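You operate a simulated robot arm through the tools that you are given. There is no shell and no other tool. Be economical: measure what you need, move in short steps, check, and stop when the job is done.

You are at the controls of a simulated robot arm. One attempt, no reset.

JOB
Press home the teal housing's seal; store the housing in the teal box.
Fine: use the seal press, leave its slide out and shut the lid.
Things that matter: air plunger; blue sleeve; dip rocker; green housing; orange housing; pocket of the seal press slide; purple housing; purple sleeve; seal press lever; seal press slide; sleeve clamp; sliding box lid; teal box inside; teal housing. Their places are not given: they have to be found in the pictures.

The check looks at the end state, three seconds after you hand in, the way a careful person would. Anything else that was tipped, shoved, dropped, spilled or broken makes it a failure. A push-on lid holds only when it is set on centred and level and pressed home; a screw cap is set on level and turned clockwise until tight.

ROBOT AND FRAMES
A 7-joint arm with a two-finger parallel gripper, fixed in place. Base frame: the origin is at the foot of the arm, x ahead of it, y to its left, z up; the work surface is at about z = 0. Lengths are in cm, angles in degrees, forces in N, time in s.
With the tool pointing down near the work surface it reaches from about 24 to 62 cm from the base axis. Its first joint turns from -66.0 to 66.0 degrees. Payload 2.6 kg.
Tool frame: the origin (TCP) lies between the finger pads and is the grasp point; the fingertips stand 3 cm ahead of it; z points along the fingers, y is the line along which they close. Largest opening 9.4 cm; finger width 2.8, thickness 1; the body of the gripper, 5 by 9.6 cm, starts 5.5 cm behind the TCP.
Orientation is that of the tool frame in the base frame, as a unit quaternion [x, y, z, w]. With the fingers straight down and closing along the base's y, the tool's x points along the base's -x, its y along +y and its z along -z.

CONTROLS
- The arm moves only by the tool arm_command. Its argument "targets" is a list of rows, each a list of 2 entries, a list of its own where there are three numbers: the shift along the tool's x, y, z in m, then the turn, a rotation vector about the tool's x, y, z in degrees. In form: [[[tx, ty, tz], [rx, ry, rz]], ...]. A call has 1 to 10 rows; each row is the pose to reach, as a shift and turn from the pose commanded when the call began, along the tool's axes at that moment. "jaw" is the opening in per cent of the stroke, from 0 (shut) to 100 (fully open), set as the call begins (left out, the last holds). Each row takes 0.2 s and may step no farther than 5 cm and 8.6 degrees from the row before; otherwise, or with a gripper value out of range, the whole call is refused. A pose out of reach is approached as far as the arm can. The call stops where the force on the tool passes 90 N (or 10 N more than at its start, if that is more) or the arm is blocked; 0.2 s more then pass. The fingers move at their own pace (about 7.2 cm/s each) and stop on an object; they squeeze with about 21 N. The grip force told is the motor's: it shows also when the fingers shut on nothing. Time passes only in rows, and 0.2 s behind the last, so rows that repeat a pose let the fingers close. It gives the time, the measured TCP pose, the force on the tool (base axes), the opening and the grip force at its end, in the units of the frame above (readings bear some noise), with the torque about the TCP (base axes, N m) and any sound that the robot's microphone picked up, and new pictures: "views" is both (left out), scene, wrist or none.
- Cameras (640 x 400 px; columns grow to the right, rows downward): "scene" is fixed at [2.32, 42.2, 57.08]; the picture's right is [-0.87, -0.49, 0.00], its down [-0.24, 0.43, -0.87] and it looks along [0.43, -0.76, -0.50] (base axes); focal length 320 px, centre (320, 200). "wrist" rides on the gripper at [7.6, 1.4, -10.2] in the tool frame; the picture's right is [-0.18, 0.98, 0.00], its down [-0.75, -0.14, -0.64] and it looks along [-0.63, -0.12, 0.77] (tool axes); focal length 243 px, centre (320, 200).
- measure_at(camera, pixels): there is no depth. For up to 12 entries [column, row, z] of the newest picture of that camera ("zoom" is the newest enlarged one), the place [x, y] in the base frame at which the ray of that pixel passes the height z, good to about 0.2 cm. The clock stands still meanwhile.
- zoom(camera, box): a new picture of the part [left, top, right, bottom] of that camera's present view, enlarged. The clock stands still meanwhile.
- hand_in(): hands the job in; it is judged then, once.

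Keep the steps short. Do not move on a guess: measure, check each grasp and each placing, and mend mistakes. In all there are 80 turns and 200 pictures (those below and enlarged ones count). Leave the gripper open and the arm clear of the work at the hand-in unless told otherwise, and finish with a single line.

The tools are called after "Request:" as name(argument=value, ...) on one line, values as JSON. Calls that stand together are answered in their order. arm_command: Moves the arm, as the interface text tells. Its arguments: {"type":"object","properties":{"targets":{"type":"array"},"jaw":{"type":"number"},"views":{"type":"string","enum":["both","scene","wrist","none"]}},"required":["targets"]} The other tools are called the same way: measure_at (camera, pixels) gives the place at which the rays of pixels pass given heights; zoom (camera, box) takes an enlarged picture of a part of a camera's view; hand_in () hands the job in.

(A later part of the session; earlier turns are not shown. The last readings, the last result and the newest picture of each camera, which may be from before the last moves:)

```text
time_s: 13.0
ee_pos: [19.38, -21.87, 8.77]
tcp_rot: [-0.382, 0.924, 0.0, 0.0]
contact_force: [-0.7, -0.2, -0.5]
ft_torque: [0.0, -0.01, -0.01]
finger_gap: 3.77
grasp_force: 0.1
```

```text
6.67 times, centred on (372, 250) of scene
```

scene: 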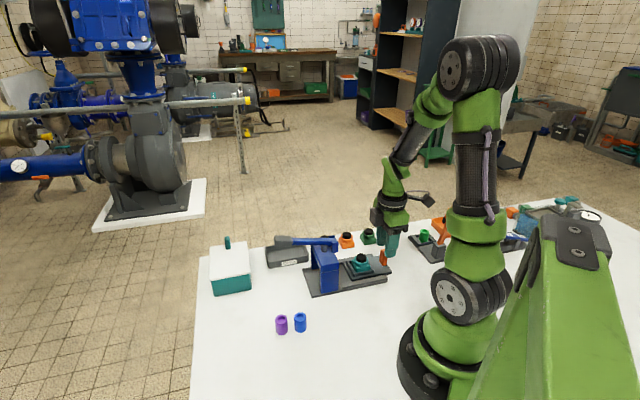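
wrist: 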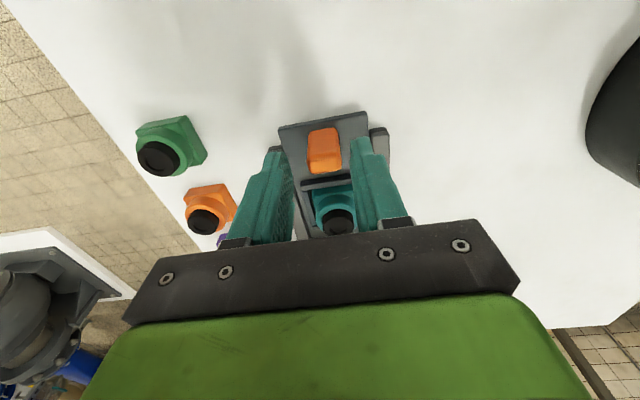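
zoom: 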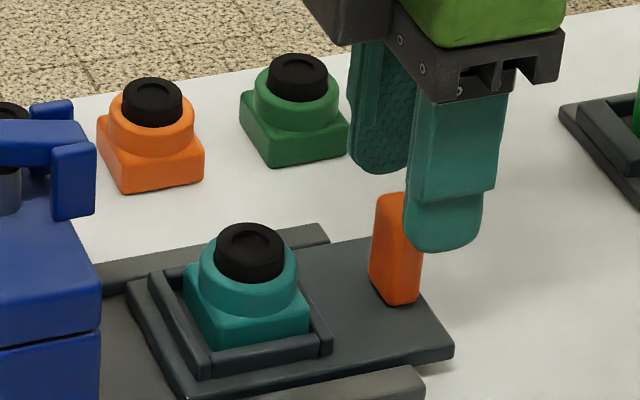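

Handle is between fingers, ~0.5 cm nearer the press. Correcting and descending to TCP z≈5.1, then closing.

Request:
arm_command(targets=[[[-0.0049, 0.0018, 0.0], [0, 0, 0]], [[-0.0049, 0.0018, 0.02], [0, 0, 0]], [[-0.0049, 0.0018, 0.0365], [0, 0, 0]]], views="wrist")

Request:
arm_command(targets=[[[0, 0, 0], [0, 0, 0]], [[0, 0, 0], [0, 0, 0]], [[0, 0, 0], [0, 0, 0]]], jaw=0, views="both")

```text
time_s: 13.8
ee_pos: [19.89, -21.33, 5.15]
tcp_rot: [-0.382, 0.924, 0.0, 0.0]
contact_force: [-0.6, 0.9, 0.5]
ft_torque: [0.0, -0.01, 0.01]
finger_gap: 3.76
grasp_force: 0.1
```

wrist: 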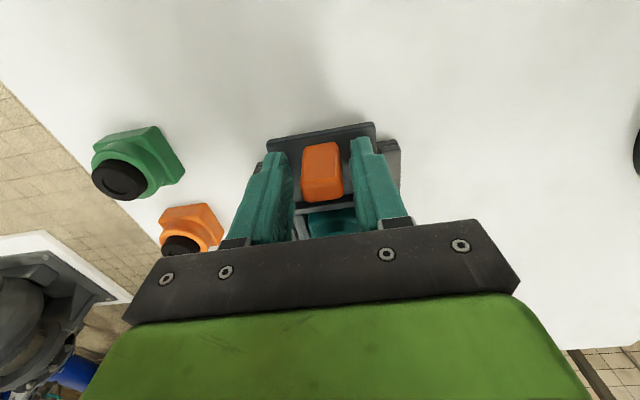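

```text
time_s: 14.6
ee_pos: [19.67, -21.29, 5.06]
tcp_rot: [-0.382, 0.924, 0.003, -0.001]
contact_force: [-15.1, 14.2, -2.2]
ft_torque: [-0.65, -0.71, 0.2]
finger_gap: 2.19
grasp_force: 45.5
```

scene: 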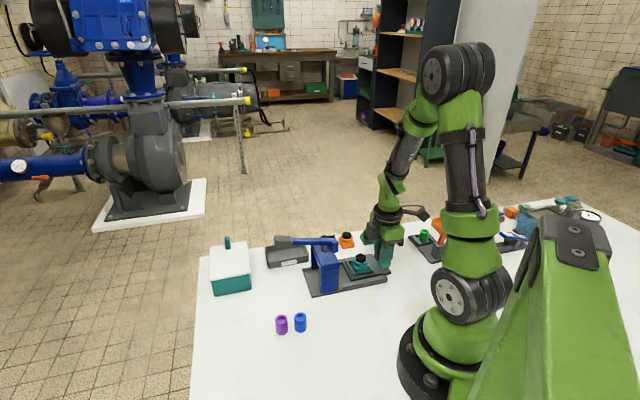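
wrist: 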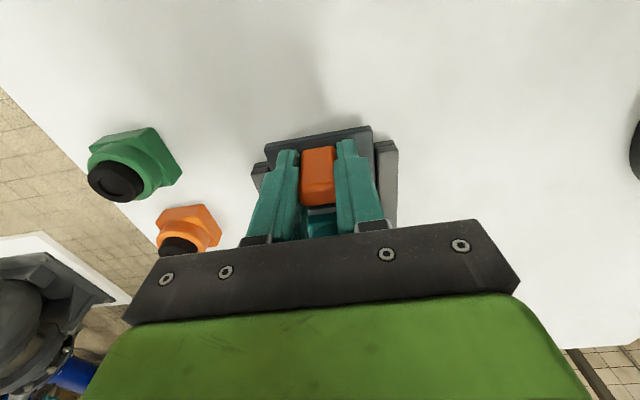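

Handle gripped (gap 2.19) with a 20 N sideways push; relieving 0.15 cm along +tool y and pushing the slide in the first 3 cm.

Request:
arm_command(targets=[[[0, 0.001, 0], [0, 0, 0]], [[0, 0.0018, 0], [0, 0, 0]], [[-0.01, 0.0018, 0], [0, 0, 0]], [[-0.02, 0.0018, 0], [0, 0, 0]], [[-0.03, 0.0018, 0], [0, 0, 0]]], views="both")

```text
time_s: 15.8
ee_pos: [21.96, -19.03, 5.17]
tcp_rot: [-0.383, 0.924, -0.003, 0.002]
contact_force: [9.6, -11.7, -17.7]
ft_torque: [0.08, 1.22, 0.01]
finger_gap: 2.19
grasp_force: 45.1
```

scene: 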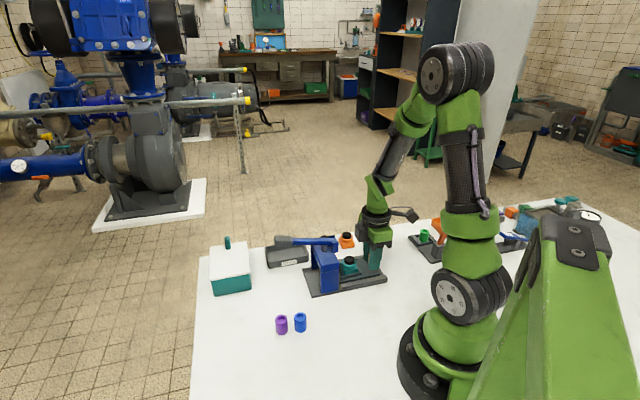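
wrist: 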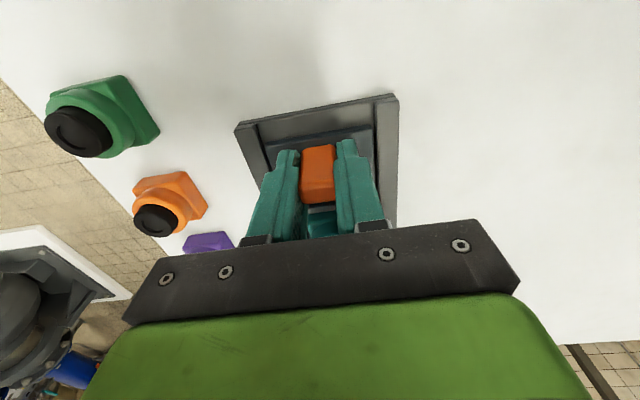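

Slide moves freely. Adjusting slightly (‑0.1 cm lateral, 0.1 lower) and pushing another 5 cm.

Request:
arm_command(targets=[[[-0.01, -0.001, 0.0012], [0, 0, 0]], [[-0.02, -0.001, 0.0012], [0, 0, 0]], [[-0.03, -0.001, 0.0012], [0, 0, 0]], [[-0.04, -0.001, 0.0012], [0, 0, 0]], [[-0.05, -0.001, 0.0012], [0, 0, 0]]], views="both")

Request:
zoom(camera="scene", box=[284, 220, 412, 300])

```text
time_s: 17.0
ee_pos: [25.39, -15.68, 5.1]
tcp_rot: [-0.381, 0.925, -0.004, 0.001]
contact_force: [-11.0, -19.6, 35.8]
ft_torque: [2.09, -1.28, 0.71]
finger_gap: 2.13
grasp_force: 45.0
```

scene: 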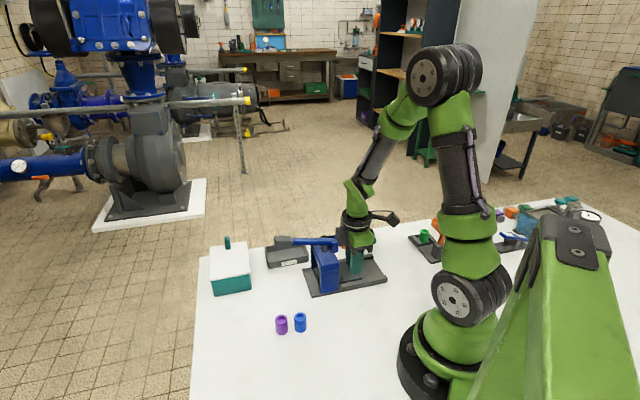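
wrist: 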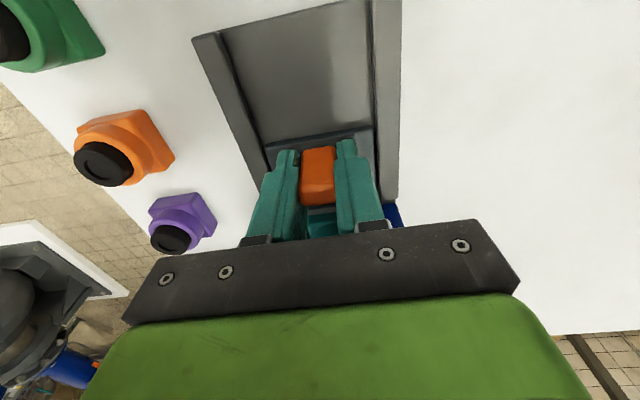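

```text
5.00 times, centred on (348, 260) of scene
```

zoom: 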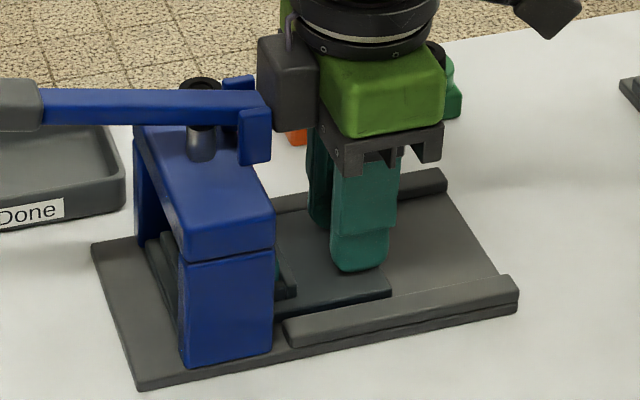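

Travel so far 8.0 cm; force now 22 N against and 36 N up. Inspecting clearance at the lever bracket and ram before continuing.

Request:
zoom(camera="scene", box=[312, 225, 376, 285])

Request:
zoom(camera="wrist", box=[230, 110, 410, 240])

```text
6.67 times, centred on (344, 255) of scene
```

zoom: 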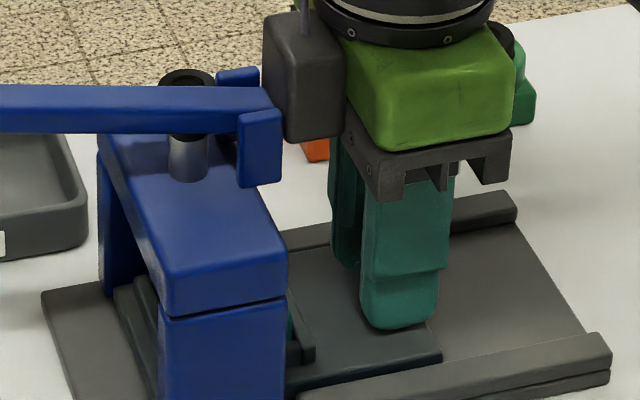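

```text
3.08 times, centred on (320, 175) of wrist
```

zoom: 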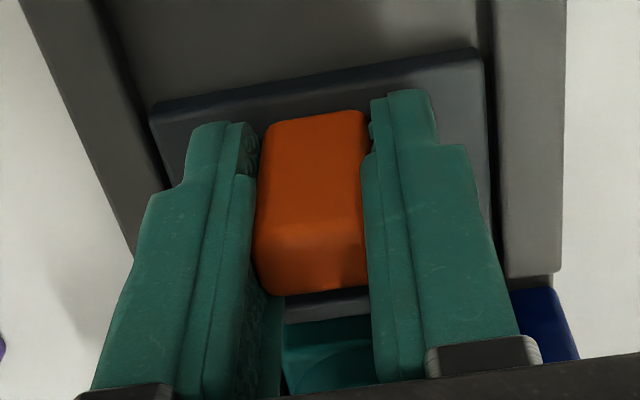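

The gripper's front box is touching the lever end. I'll back off 0.5 cm, release, retreat behind the handle and push it with closed fingers from behind.

Request:
arm_command(targets=[[[0.003, 0, -0.001], [0, 0, 0]], [[0.006, 0, -0.001], [0, 0, 0]]], views="none")

Request:
arm_command(targets=[[[0, 0, 0], [0, 0, 0]], [[0, 0, 0], [0, 0, 0]], [[0.015, 0, 0], [0, 0, 0]], [[0.032, 0, 0], [0, 0, 0]]], jaw=38, views="wrist")

```text
time_s: 17.6
ee_pos: [25.11, -16.03, 5.13]
tcp_rot: [-0.384, 0.923, 0.0, 0.0]
contact_force: [21.6, -19.0, -29.2]
ft_torque: [0.87, -0.31, -0.09]
finger_gap: 2.18
grasp_force: 45.0
```

```text
time_s: 18.6
ee_pos: [22.64, -18.12, 5.03]
tcp_rot: [-0.382, 0.924, 0.0, 0.0]
contact_force: [0.1, 0.4, -0.1]
ft_torque: [-0.02, -0.01, -0.02]
finger_gap: 3.58
grasp_force: 0.0
```

wrist: 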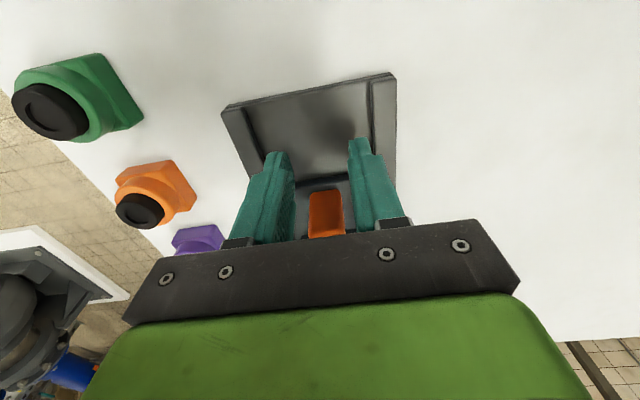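

Clear behind the handle. Closing the fingers and pushing slowly from behind.

Request:
arm_command(targets=[[[0, -0.0015, 0], [0, 0, 0]], [[0, -0.0015, 0], [0, 0, 0]], [[-0.008, -0.0015, 0], [0, 0, 0]], [[-0.014, -0.0015, 0], [0, 0, 0]], [[-0.018, -0.0015, 0], [0, 0, 0]], [[-0.021, -0.0015, 0], [0, 0, 0]]], jaw=0, views="both")

Request:
zoom(camera="scene", box=[300, 225, 380, 295])

```text
time_s: 20.0
ee_pos: [24.42, -16.84, 5.11]
tcp_rot: [-0.382, 0.924, 0.0, 0.0]
contact_force: [-0.2, 0.0, -0.1]
ft_torque: [-0.01, 0.02, -0.01]
finger_gap: 0.0
grasp_force: 21.0
```

scene: 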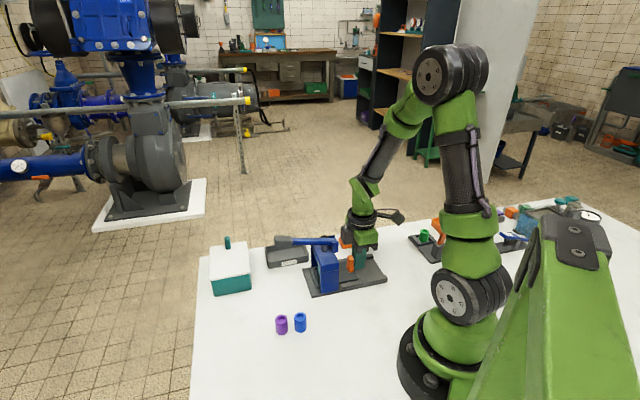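
wrist: 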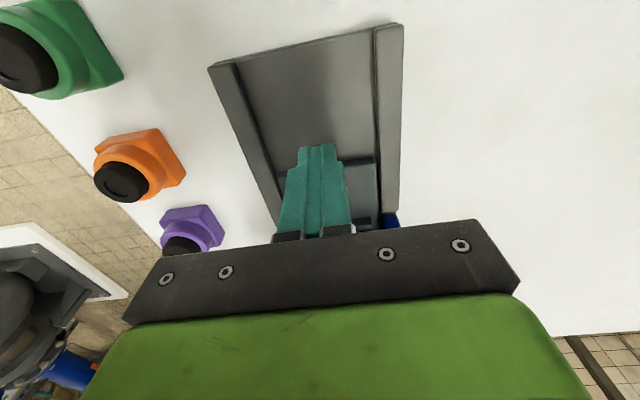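

```text
5.71 times, centred on (340, 260) of scene
```

zoom: 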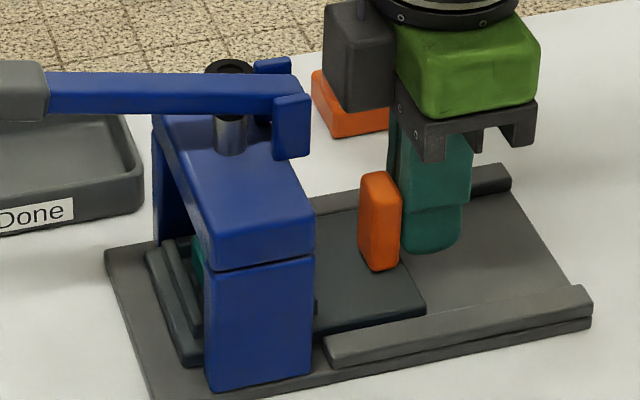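

In contact or almost; pushing on in small steps to the stop.

Request:
arm_command(targets=[[[-0.004, 0, 0], [0, 0, 0]], [[-0.007, 0, 0], [0, 0, 0]], [[-0.01, 0, 0], [0, 0, 0]]], views="scene")

Request:
zoom(camera="scene", box=[300, 225, 380, 295])

```text
time_s: 20.8
ee_pos: [24.76, -16.33, 5.17]
tcp_rot: [-0.379, 0.925, -0.001, -0.002]
contact_force: [-31.0, -28.6, 9.8]
ft_torque: [0.31, -0.21, 0.31]
finger_gap: 0.0
grasp_force: 20.8
```

scene: 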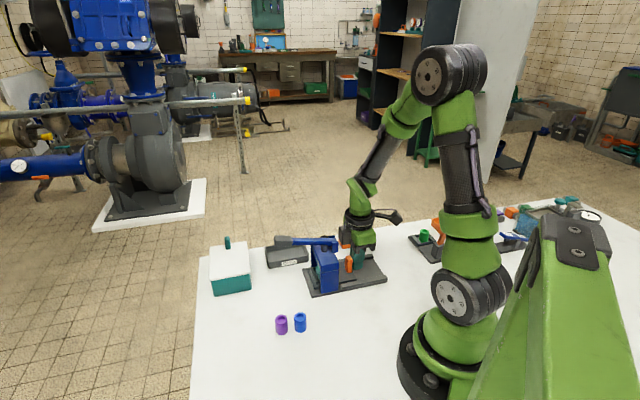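

```text
5.71 times, centred on (340, 260) of scene
```

zoom: 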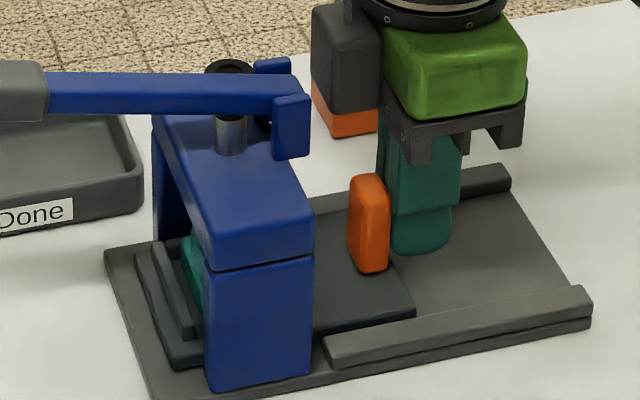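

42 N: the slide is at its stop (travel ~9.3 cm). Backing off and rising to look at the lever from above.

Request:
arm_command(targets=[[[0.005, 0, 0], [0, 0, 0]], [[0.04, 0, -0.01], [0, 0, 0]], [[0.06, 0, -0.05], [0, 0, 0]], [[0.06, 0, -0.1], [0, 0, 0]], [[0.02, 0, -0.13], [0, 0, 0]], [[-0.025, 0, -0.15], [0, 0, 0]], [[-0.07, 0, -0.16], [0, 0, 0]]], views="both")

Request:
zoom(camera="scene", box=[260, 220, 388, 300])

Request:
measure_at(camera="scene", pixels=[[276, 240, 14], [276, 240, 15], [276, 240, 16], [276, 240, 17], [290, 241, 14], [290, 241, 15], [290, 241, 16], [334, 240, 11], [334, 240, 12], [334, 240, 13]])

```text
time_s: 22.4
ee_pos: [30.15, -10.89, 21.17]
tcp_rot: [-0.382, 0.924, 0.001, 0.0]
contact_force: [0.1, -0.1, 0.5]
ft_torque: [-0.01, 0.02, 0.03]
finger_gap: 0.0
grasp_force: 21.4
```

scene: 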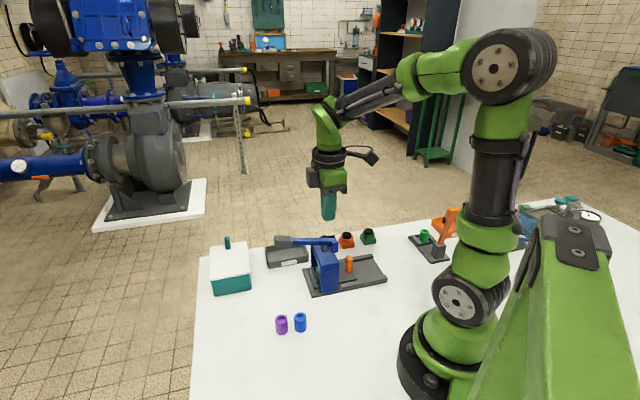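
wrist: 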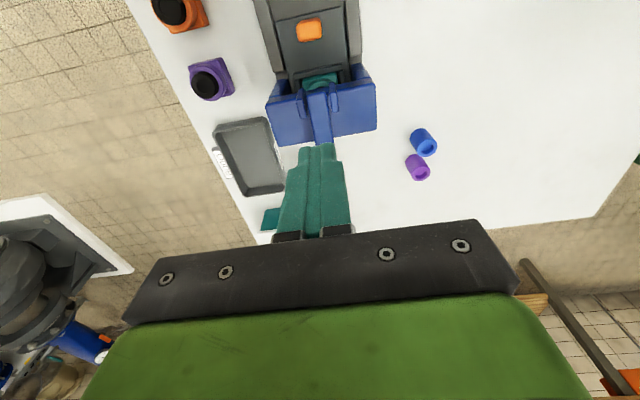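

```text
5.00 times, centred on (324, 260) of scene
```

zoom: 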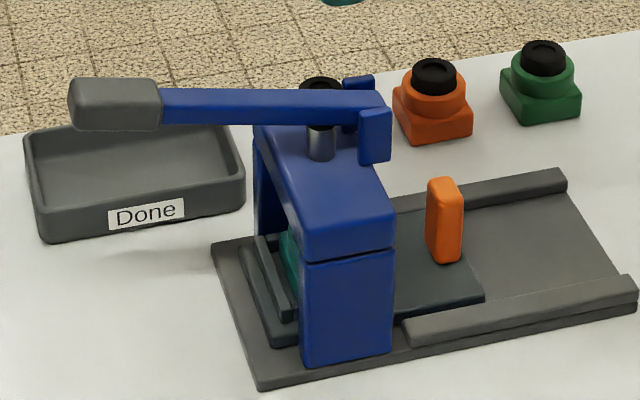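

```text
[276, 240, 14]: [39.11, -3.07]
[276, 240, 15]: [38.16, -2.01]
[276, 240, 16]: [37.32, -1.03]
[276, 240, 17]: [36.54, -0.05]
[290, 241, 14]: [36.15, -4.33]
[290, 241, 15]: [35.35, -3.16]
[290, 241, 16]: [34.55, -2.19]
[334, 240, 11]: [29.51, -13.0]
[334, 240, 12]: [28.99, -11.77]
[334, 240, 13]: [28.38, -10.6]
```

Slide in, housing under the head. The lever rises from pivot (≈29,-12,12) to a grey handle near (37.5,-3.5), z≈14–15. Moving outward to see the handle in the wrist camera.

Request:
arm_command(targets=[[[-0.045, 0, 0], [0, 0, 0]], [[-0.09, 0, 0], [0, 0, 0]], [[-0.13, 0, 0], [0, 0, 0]], [[-0.16, 0, 0], [0, 0, 0]]], views="wrist")

Request:
zoom(camera="wrist", box=[240, 20, 432, 180])

```text
time_s: 23.4
ee_pos: [41.54, 0.28, 21.27]
tcp_rot: [-0.382, 0.924, 0.0, 0.0]
contact_force: [0.2, 0.5, 1.1]
ft_torque: [0.02, 0.01, 0.01]
finger_gap: 0.0
grasp_force: 20.8
```

wrist: 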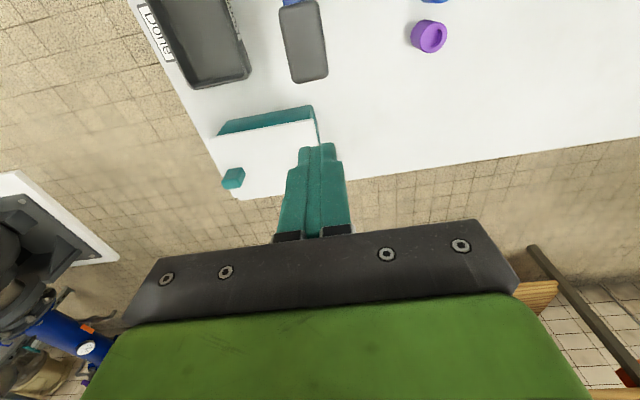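

```text
2.50 times, centred on (336, 100) of wrist
```

zoom: 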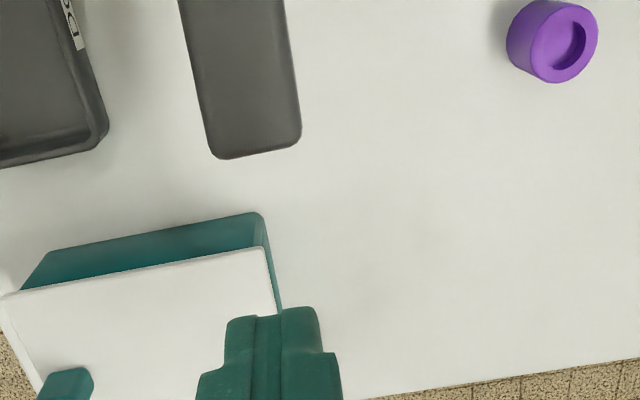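

Request:
measure_at(camera="wrist", pixels=[[280, 8, 13.5], [319, 2, 13.5], [296, 83, 14.5], [327, 75, 14.5], [311, 79, 13], [311, 79, 15], [311, 79, 16]])

Request:
measure_at(camera="wrist", pixels=[[209, 138, 8], [313, 118, 8], [313, 106, 8], [222, 123, 8], [240, 199, 8], [313, 106, 0], [209, 138, 0], [234, 170, 9]])

Request:
measure_at(camera="scene", pixels=[[275, 236, 14], [275, 236, 15], [275, 236, 16], [274, 244.5, 13], [274, 244.5, 14]])

```text
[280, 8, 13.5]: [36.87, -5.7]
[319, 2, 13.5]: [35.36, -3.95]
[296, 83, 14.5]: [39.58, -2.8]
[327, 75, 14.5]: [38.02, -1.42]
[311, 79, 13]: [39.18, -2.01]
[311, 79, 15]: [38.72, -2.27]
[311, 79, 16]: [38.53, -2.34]
```

```text
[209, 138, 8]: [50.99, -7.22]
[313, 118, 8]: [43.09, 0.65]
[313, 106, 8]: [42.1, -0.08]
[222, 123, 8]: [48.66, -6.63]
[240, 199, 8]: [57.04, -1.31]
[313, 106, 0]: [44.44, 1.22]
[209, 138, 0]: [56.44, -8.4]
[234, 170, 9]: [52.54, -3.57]
```

```text
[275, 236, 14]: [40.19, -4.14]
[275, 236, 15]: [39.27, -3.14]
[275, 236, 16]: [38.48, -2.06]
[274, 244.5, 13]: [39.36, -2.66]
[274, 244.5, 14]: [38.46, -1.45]
```

Handle spans (36.1,-4.8)→(38.7,-2.2), top ~15. Placing closed fingertips over its outer half and descending to contact.

Request:
arm_command(targets=[[[0.03, 0.001, 0], [0, 0, 0]], [[0.0546, 0.0025, 0], [0, 0, 0]], [[0.0546, 0.0025, 0.015], [0, 0, 0]], [[0.0546, 0.0025, 0.025], [0, 0, 0]], [[0.0546, 0.0025, 0.035], [0, 0, 0]]], views="both")

Request:
zoom(camera="scene", box=[240, 200, 368, 300])

```text
time_s: 24.6
ee_pos: [37.4, -3.43, 17.68]
tcp_rot: [-0.382, 0.924, 0.0, 0.0]
contact_force: [1.0, -0.7, 1.9]
ft_torque: [-0.02, -0.02, -0.03]
finger_gap: 0.01
grasp_force: 21.1
```

scene: 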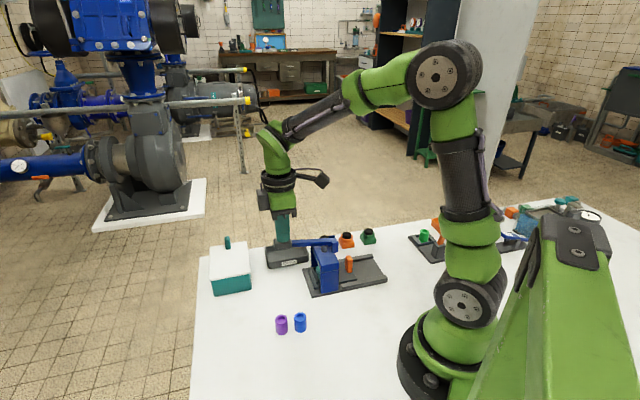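
wrist: 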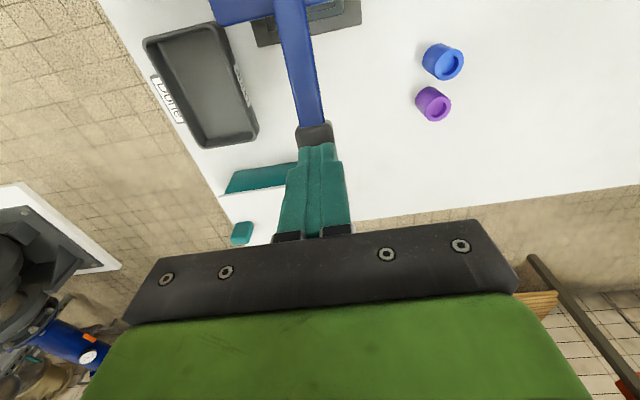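

```text
4.00 times, centred on (304, 250) of scene
```

zoom: 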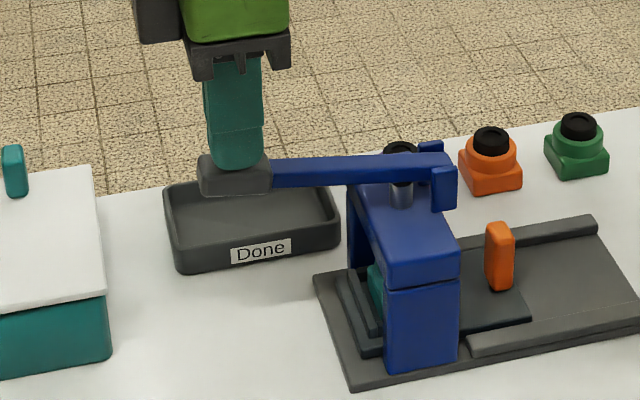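

Fingers rest on the grey handle (tips ~14.7). Pressing down in small steps.

Request:
arm_command(targets=[[[0, 0, 0.008], [0, 0, 0]], [[0, 0, 0.016], [0, 0, 0]], [[0, 0, 0.024], [0, 0, 0]], [[0, 0, 0.032], [0, 0, 0]]], views="scene")

Request:
zoom(camera="scene", box=[240, 200, 368, 300])

```text
time_s: 25.6
ee_pos: [37.35, -3.61, 14.45]
tcp_rot: [-0.382, 0.924, 0.0, 0.0]
contact_force: [2.8, 2.3, 1.5]
ft_torque: [0.12, -0.16, 0.0]
finger_gap: 0.0
grasp_force: 21.3
```

scene: 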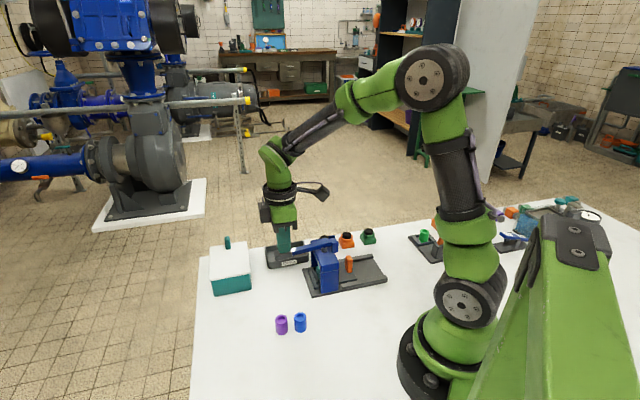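

```text
4.00 times, centred on (304, 250) of scene
```

zoom: 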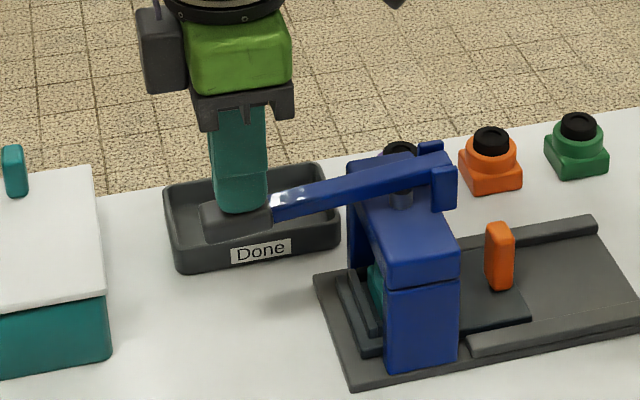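

Lever moves down easily; ram descending. Continuing until the force rises.

Request:
arm_command(targets=[[[0.001, 0, 0.006], [0, 0, 0]], [[0.002, 0, 0.012], [0, 0, 0]], [[0.003, 0, 0.018], [0, 0, 0]], [[0.004, 0, 0.024], [0, 0, 0]]], views="scene")

Request:
zoom(camera="scene", box=[240, 200, 368, 300])

```text
time_s: 26.6
ee_pos: [37.28, -3.78, 12.35]
tcp_rot: [-0.382, 0.924, -0.001, 0.002]
contact_force: [-4.6, 2.7, 38.4]
ft_torque: [-0.33, 0.54, -0.07]
finger_gap: 0.0
grasp_force: 21.5
```

scene: 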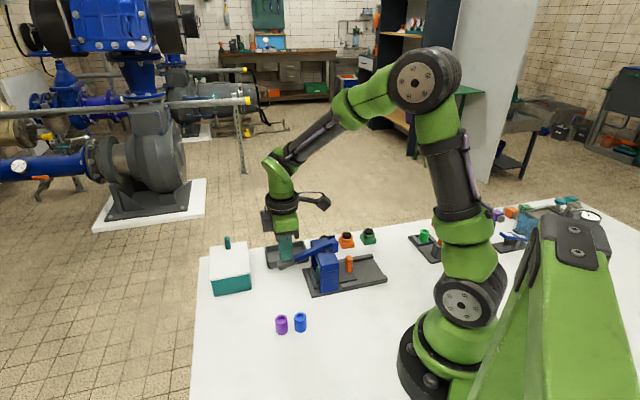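

```text
4.00 times, centred on (304, 250) of scene
```

zoom: 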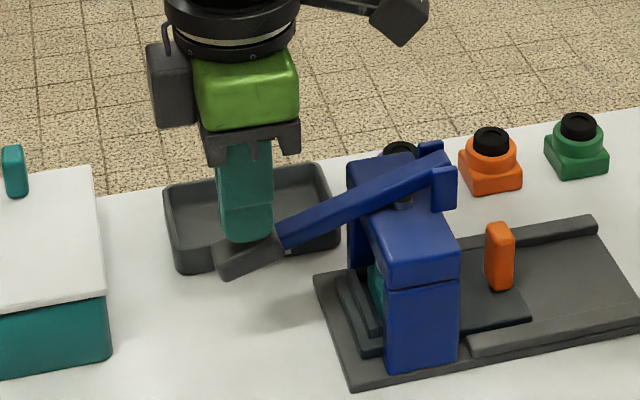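

38 N – the ram is on the seal. Pressing further.

Request:
arm_command(targets=[[[0.001, 0, 0.004], [0, 0, 0]], [[0.002, 0, 0.008], [0, 0, 0]], [[0.003, 0, 0.012], [0, 0, 0]], [[0.003, 0, 0.016], [0, 0, 0]]], views="scene")

Request:
zoom(camera="scene", box=[240, 200, 368, 300])

```text
time_s: 27.2
ee_pos: [37.66, -3.62, 12.15]
tcp_rot: [-0.382, 0.924, -0.005, 0.013]
contact_force: [0.1, 3.1, 16.4]
ft_torque: [-0.08, 0.11, -0.16]
finger_gap: 0.0
grasp_force: 21.3
stopped in row 3: the force on the tool passed its limit at 94 N (the readings are from after the stop); the commanded pose is now the measured one
```

scene: 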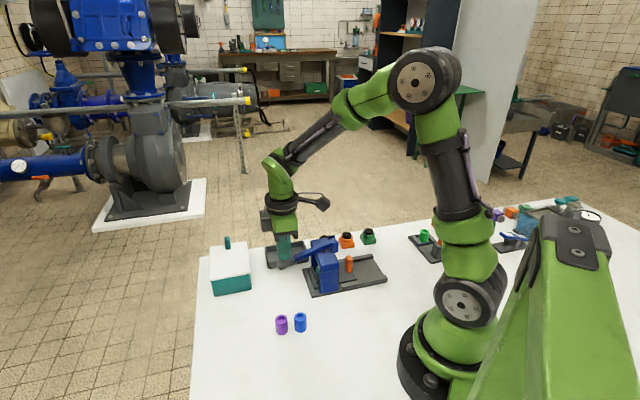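

```text
4.00 times, centred on (304, 250) of scene
```

zoom: 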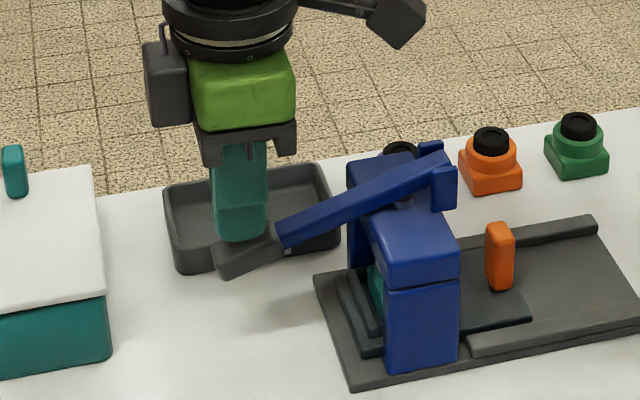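

Hard stop at 94 N. I raise the tool to see whether the lever returns and inspect the seal.

Request:
arm_command(targets=[[[0, 0, -0.02], [0, 0, 0]], [[0, 0, -0.06], [0, 0, 0]], [[0, 0, -0.1], [0, 0, 0]]], views="both")

Request:
zoom(camera="scene", box=[240, 200, 368, 300])

Request:
zoom(camera="scene", box=[316, 250, 364, 300])

```text
time_s: 28.0
ee_pos: [37.24, -3.83, 21.86]
tcp_rot: [-0.383, 0.924, -0.003, 0.009]
contact_force: [-0.2, 0.3, 0.2]
ft_torque: [-0.01, 0.02, 0.04]
finger_gap: 0.0
grasp_force: 21.0
```

scene: 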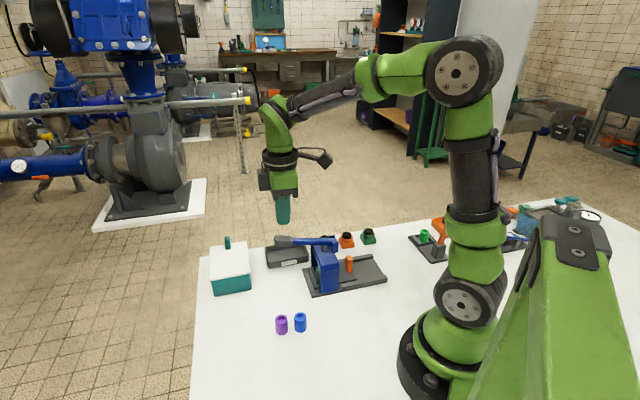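
wrist: 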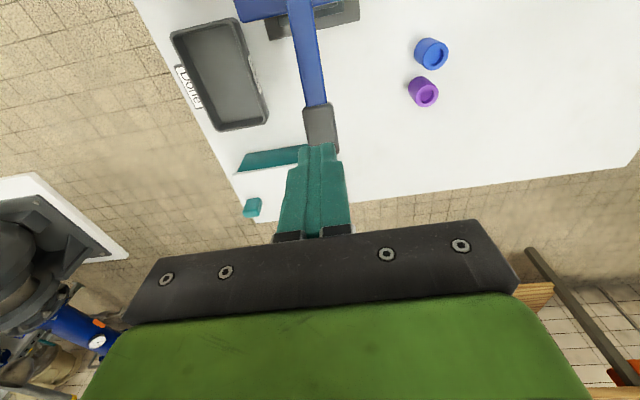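

```text
4.00 times, centred on (304, 250) of scene
```

zoom: 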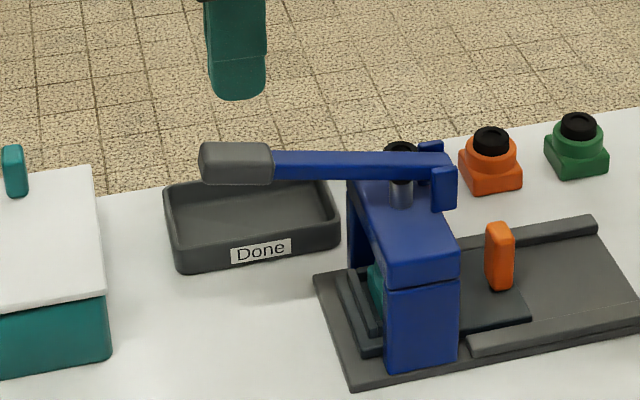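

```text
8.00 times, centred on (340, 275) of scene
```

zoom: 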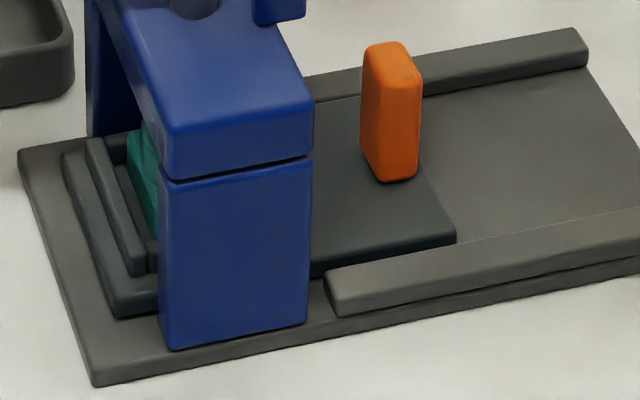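

The lever springs back up. Now I return behind the slide handle (also undoing a ~1° tilt) to pull the slide out.

Request:
arm_command(targets=[[[0.04, 0, 0], [-0.71, 0.82, 0]], [[0.085, 0, 0], [-0.71, 0.82, 0]], [[0.13, 0, 0], [-0.71, 0.82, 0]], [[0.17, 0, 0], [-0.71, 0.82, 0]], [[0.206, 0, 0], [-0.71, 0.82, 0]], [[0.206, 0, 0], [-0.71, 0.82, 0]]], jaw=38, views="wrist")

Request:
zoom(camera="wrist", box=[240, 40, 400, 160])

```text
time_s: 29.4
ee_pos: [22.72, -18.51, 21.64]
tcp_rot: [-0.383, 0.924, 0.0, 0.001]
contact_force: [0.3, 0.4, -0.1]
ft_torque: [0.02, 0.0, 0.01]
finger_gap: 3.57
grasp_force: 0.0
```

wrist: 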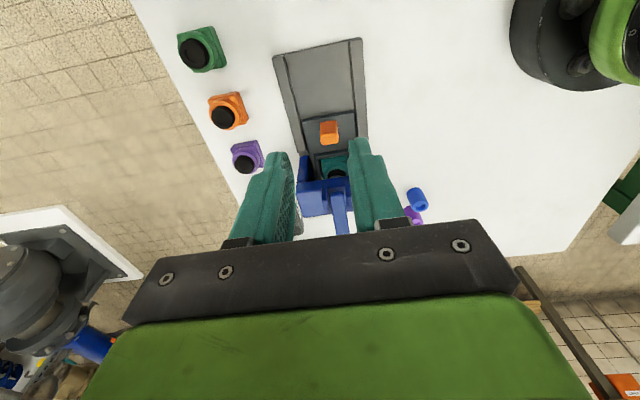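

```text
3.33 times, centred on (320, 100) of wrist
```

zoom: 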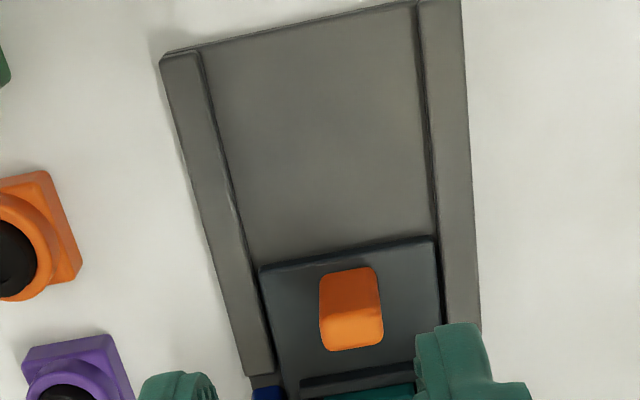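

Request:
zoom(camera="wrist", box=[296, 110, 376, 210])

Request:
measure_at(camera="wrist", pixels=[[320.5, 124.5, 5.6], [338, 122, 5.6], [338.5, 142, 5.6], [322, 145, 5.6], [329.5, 136, 5.6]])

```text
4.00 times, centred on (336, 160) of wrist
```

zoom: 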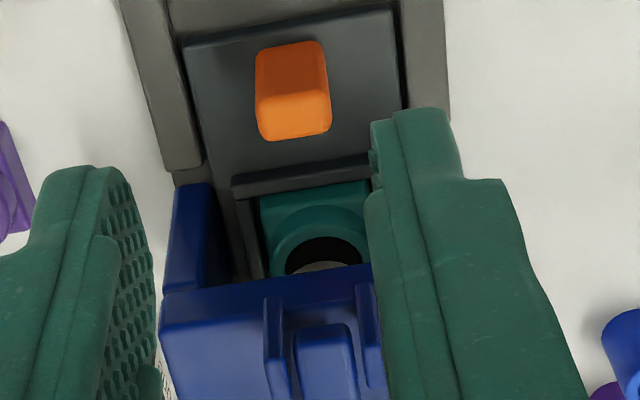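

```text
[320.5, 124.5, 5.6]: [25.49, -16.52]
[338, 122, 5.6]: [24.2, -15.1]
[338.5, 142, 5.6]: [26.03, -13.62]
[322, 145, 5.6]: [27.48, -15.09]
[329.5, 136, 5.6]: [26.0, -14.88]
```

The black seal now looks sunk in the collar. Descending behind the handle, then advancing to overlap it by ~0.8 cm, a bit higher to clear the lever bracket.

Request:
arm_command(targets=[[[0, 0.0022, 0.05], [0, 0, 0]], [[0, 0.0022, 0.1], [0, 0, 0]], [[0, 0.0022, 0.14], [0, 0, 0]], [[0, 0.0022, 0.153], [0, 0, 0]], [[-0.02, 0.0022, 0.153], [0, 0, 0]], [[-0.037, 0.0022, 0.153], [0, 0, 0]]], views="both")

Request:
zoom(camera="scene", box=[300, 220, 380, 290])

Request:
zoom(camera="wrist", box=[230, 110, 410, 240])

```text
time_s: 30.8
ee_pos: [25.22, -15.21, 6.33]
tcp_rot: [-0.382, 0.924, 0.0, 0.001]
contact_force: [0.1, -0.5, -0.1]
ft_torque: [-0.01, -0.01, 0.02]
finger_gap: 3.58
grasp_force: 0.0
```

scene: 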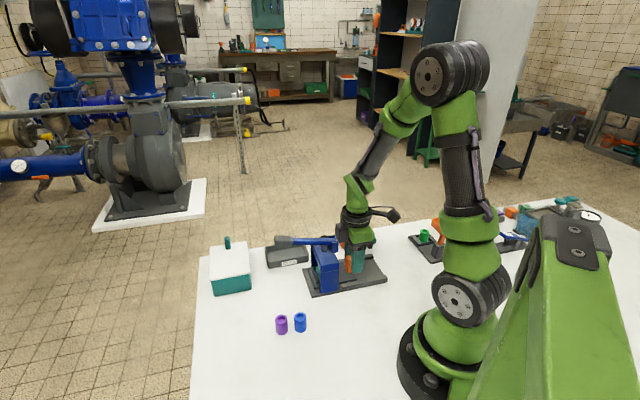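
wrist: 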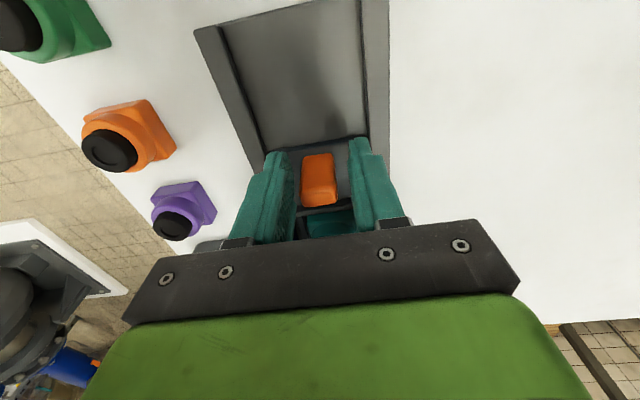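

```text
5.71 times, centred on (340, 255) of scene
```

zoom: 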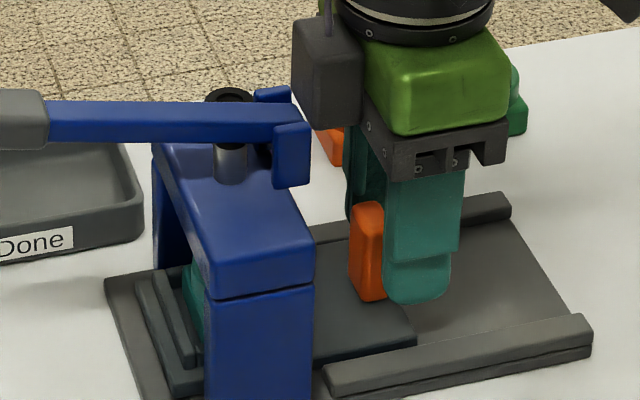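

```text
3.08 times, centred on (320, 175) of wrist
```

zoom: 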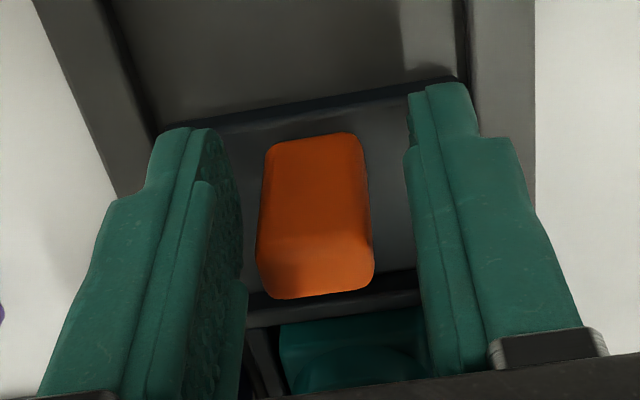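

No contact, overlap ~1.1 cm. Shifting 0.25 cm to centre, closing.

Request:
arm_command(targets=[[[0, -0.0025, 0], [0, 0, 0]], [[0, -0.0025, 0], [0, 0, 0]], [[0, -0.0025, 0], [0, 0, 0]], [[0, -0.0025, 0], [0, 0, 0]]], jaw=0, views="none")

Request:
arm_command(targets=[[[0.01, 0, 0], [0, 0, 0]], [[0.02, 0, 0], [0, 0, 0]], [[0.03, 0, 0], [0, 0, 0]]], views="both")

```text
time_s: 31.8
ee_pos: [25.58, -15.5, 6.58]
tcp_rot: [-0.382, 0.924, -0.001, 0.002]
contact_force: [0.7, 1.3, 24.7]
ft_torque: [0.43, 0.39, 0.01]
finger_gap: 2.18
grasp_force: 44.9
```

```text
time_s: 32.6
ee_pos: [23.16, -17.72, 6.36]
tcp_rot: [-0.382, 0.924, 0.0, 0.001]
contact_force: [6.8, -5.7, -15.8]
ft_torque: [0.67, -0.63, -0.16]
finger_gap: 2.17
grasp_force: 45.1
```

scene: 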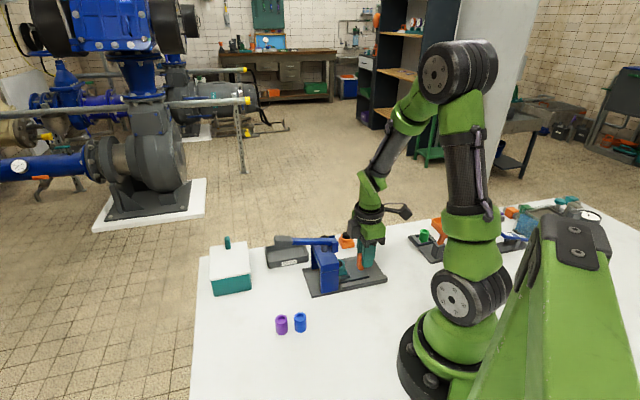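
wrist: 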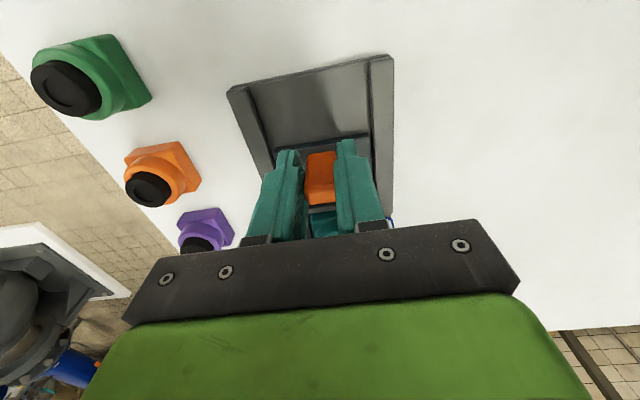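

The slide follows. Pulling the remaining ~6 cm.

Request:
arm_command(targets=[[[0.012, -0.0005, 0.001], [0, 0, 0]], [[0.024, -0.0005, 0.001], [0, 0, 0]], [[0.036, -0.0005, 0.001], [0, 0, 0]], [[0.048, -0.0005, 0.001], [0, 0, 0]], [[0.056, -0.0005, 0.001], [0, 0, 0]], [[0.06, -0.0005, 0.001], [0, 0, 0]]], views="both")

Request:
zoom(camera="scene", box=[300, 220, 412, 300])

```text
time_s: 34.0
ee_pos: [18.92, -21.96, 6.47]
tcp_rot: [-0.382, 0.924, 0.001, 0.003]
contact_force: [-3.5, 3.1, 7.4]
ft_torque: [-0.12, -0.13, 0.22]
finger_gap: 2.2
grasp_force: 44.7
stopped in row 6: the force on the tool passed its limit at 98 N (the readings are from after the stop); the commanded pose is now the measured one
```

scene: 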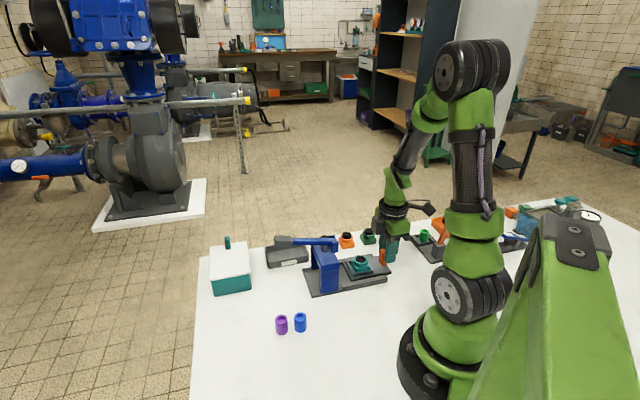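
wrist: 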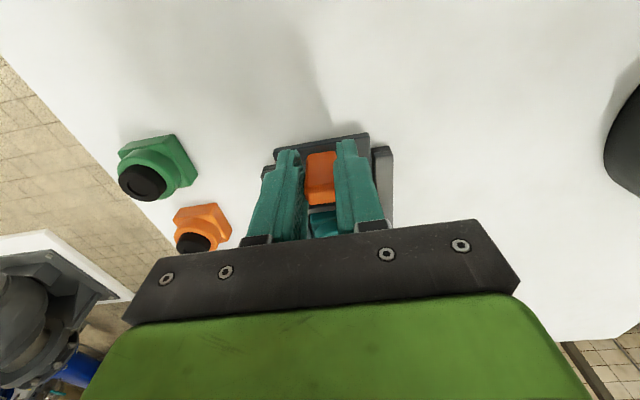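

```text
5.00 times, centred on (356, 260) of scene
```

zoom: 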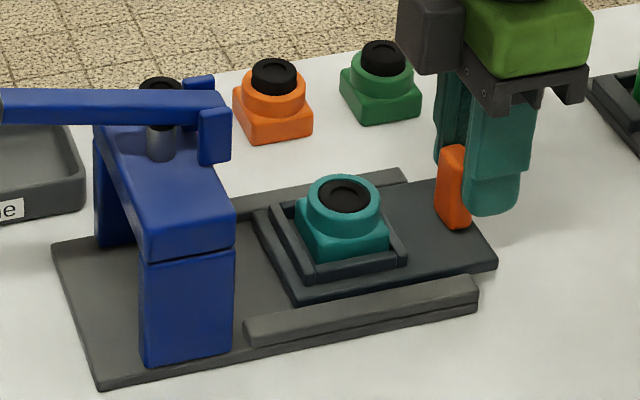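

Seal is flush in the collar, slide back at its out-stop. Releasing the handle and rising.

Request:
arm_command(targets=[[[0, 0, 0], [0, 0, 0]], [[0, 0, 0], [0, 0, 0]], [[0, 0, -0.04], [0, 0, 0]], [[0, 0, -0.09], [0, 0, 0]], [[0, 0, -0.14], [0, 0, 0]]], jaw=40, views="both")

Request:
zoom(camera="scene", box=[190, 225, 290, 305])

Request:
zoom(camera="wrist", box=[240, 60, 400, 180])

```text
time_s: 35.2
ee_pos: [18.97, -21.67, 20.54]
tcp_rot: [-0.382, 0.924, 0.002, 0.001]
contact_force: [-0.5, -0.3, -0.6]
ft_torque: [0.0, -0.01, -0.01]
finger_gap: 3.77
grasp_force: 0.1
```

scene: 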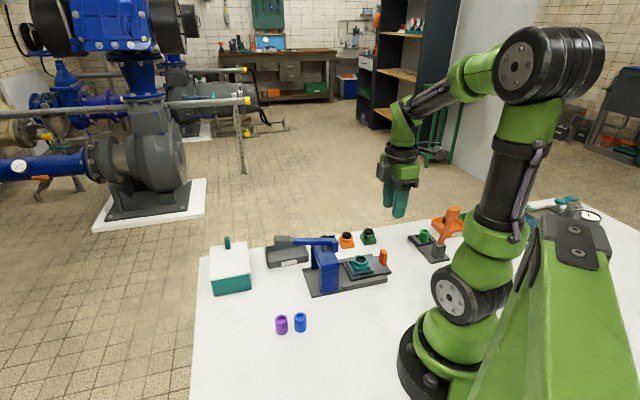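
wrist: 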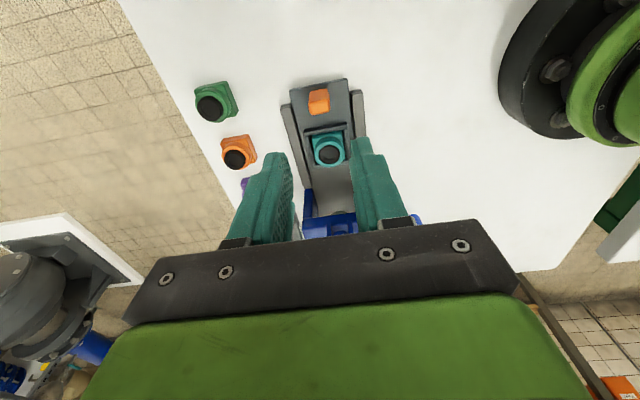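

```text
5.00 times, centred on (240, 265) of scene
```

zoom: 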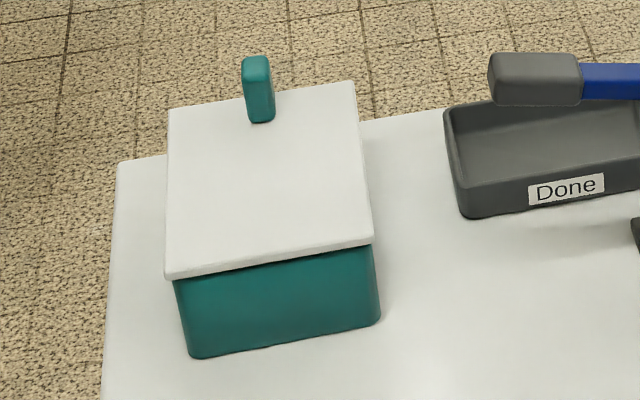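

```text
3.33 times, centred on (320, 120) of wrist
```

zoom: 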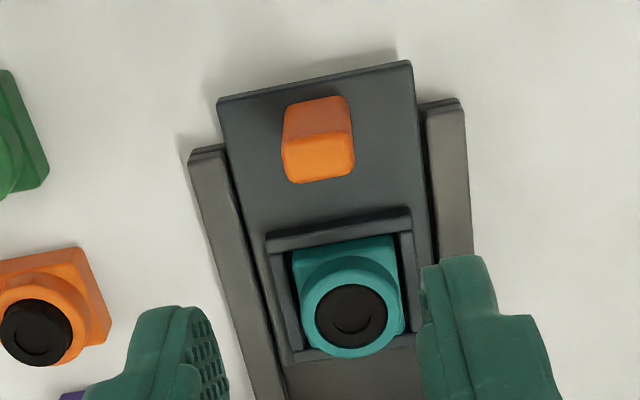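

Seal flush (recess visible), housing sitting in the pocket. Next the box lid: I hover near it to study the lid and its fin.

Request:
arm_command(targets=[[[-0.03, -0.005, -0.03], [0, 0, 0]], [[-0.07, -0.01, -0.05], [0, 0, 0]], [[-0.11, -0.014, -0.065], [0, 0, 0]], [[-0.15, -0.019, -0.065], [0, 0, 0]], [[-0.19, -0.024, -0.065], [0, 0, 0]], [[-0.23, -0.029, -0.065], [0, 0, 0]], [[-0.27, -0.034, -0.065], [0, 0, 0]], [[-0.302, -0.038, -0.065], [0, 0, 0]]], views="wrist")

Request:
zoom(camera="wrist", box=[220, 70, 400, 200])

```text
time_s: 37.0
ee_pos: [42.9, -3.51, 27.16]
tcp_rot: [-0.381, 0.925, 0.0, 0.002]
contact_force: [0.3, 0.0, 0.0]
ft_torque: [-0.03, -0.03, 0.0]
finger_gap: 3.77
grasp_force: 0.1
```

wrist: 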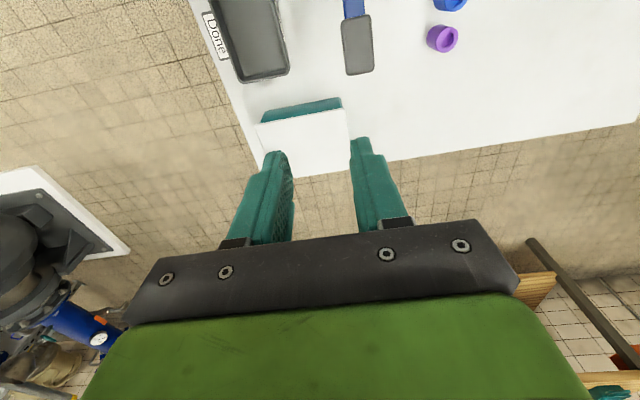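

```text
3.08 times, centred on (310, 135) of wrist
```

zoom: 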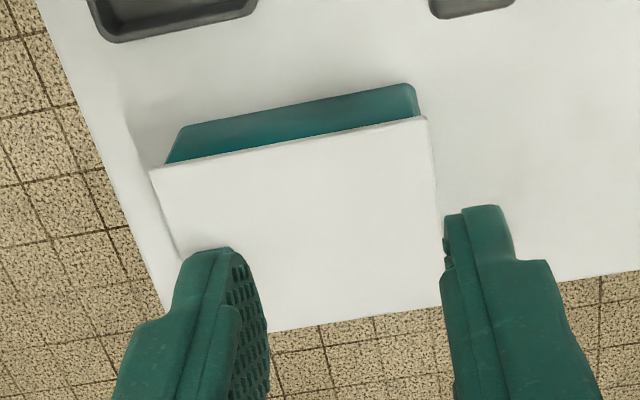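

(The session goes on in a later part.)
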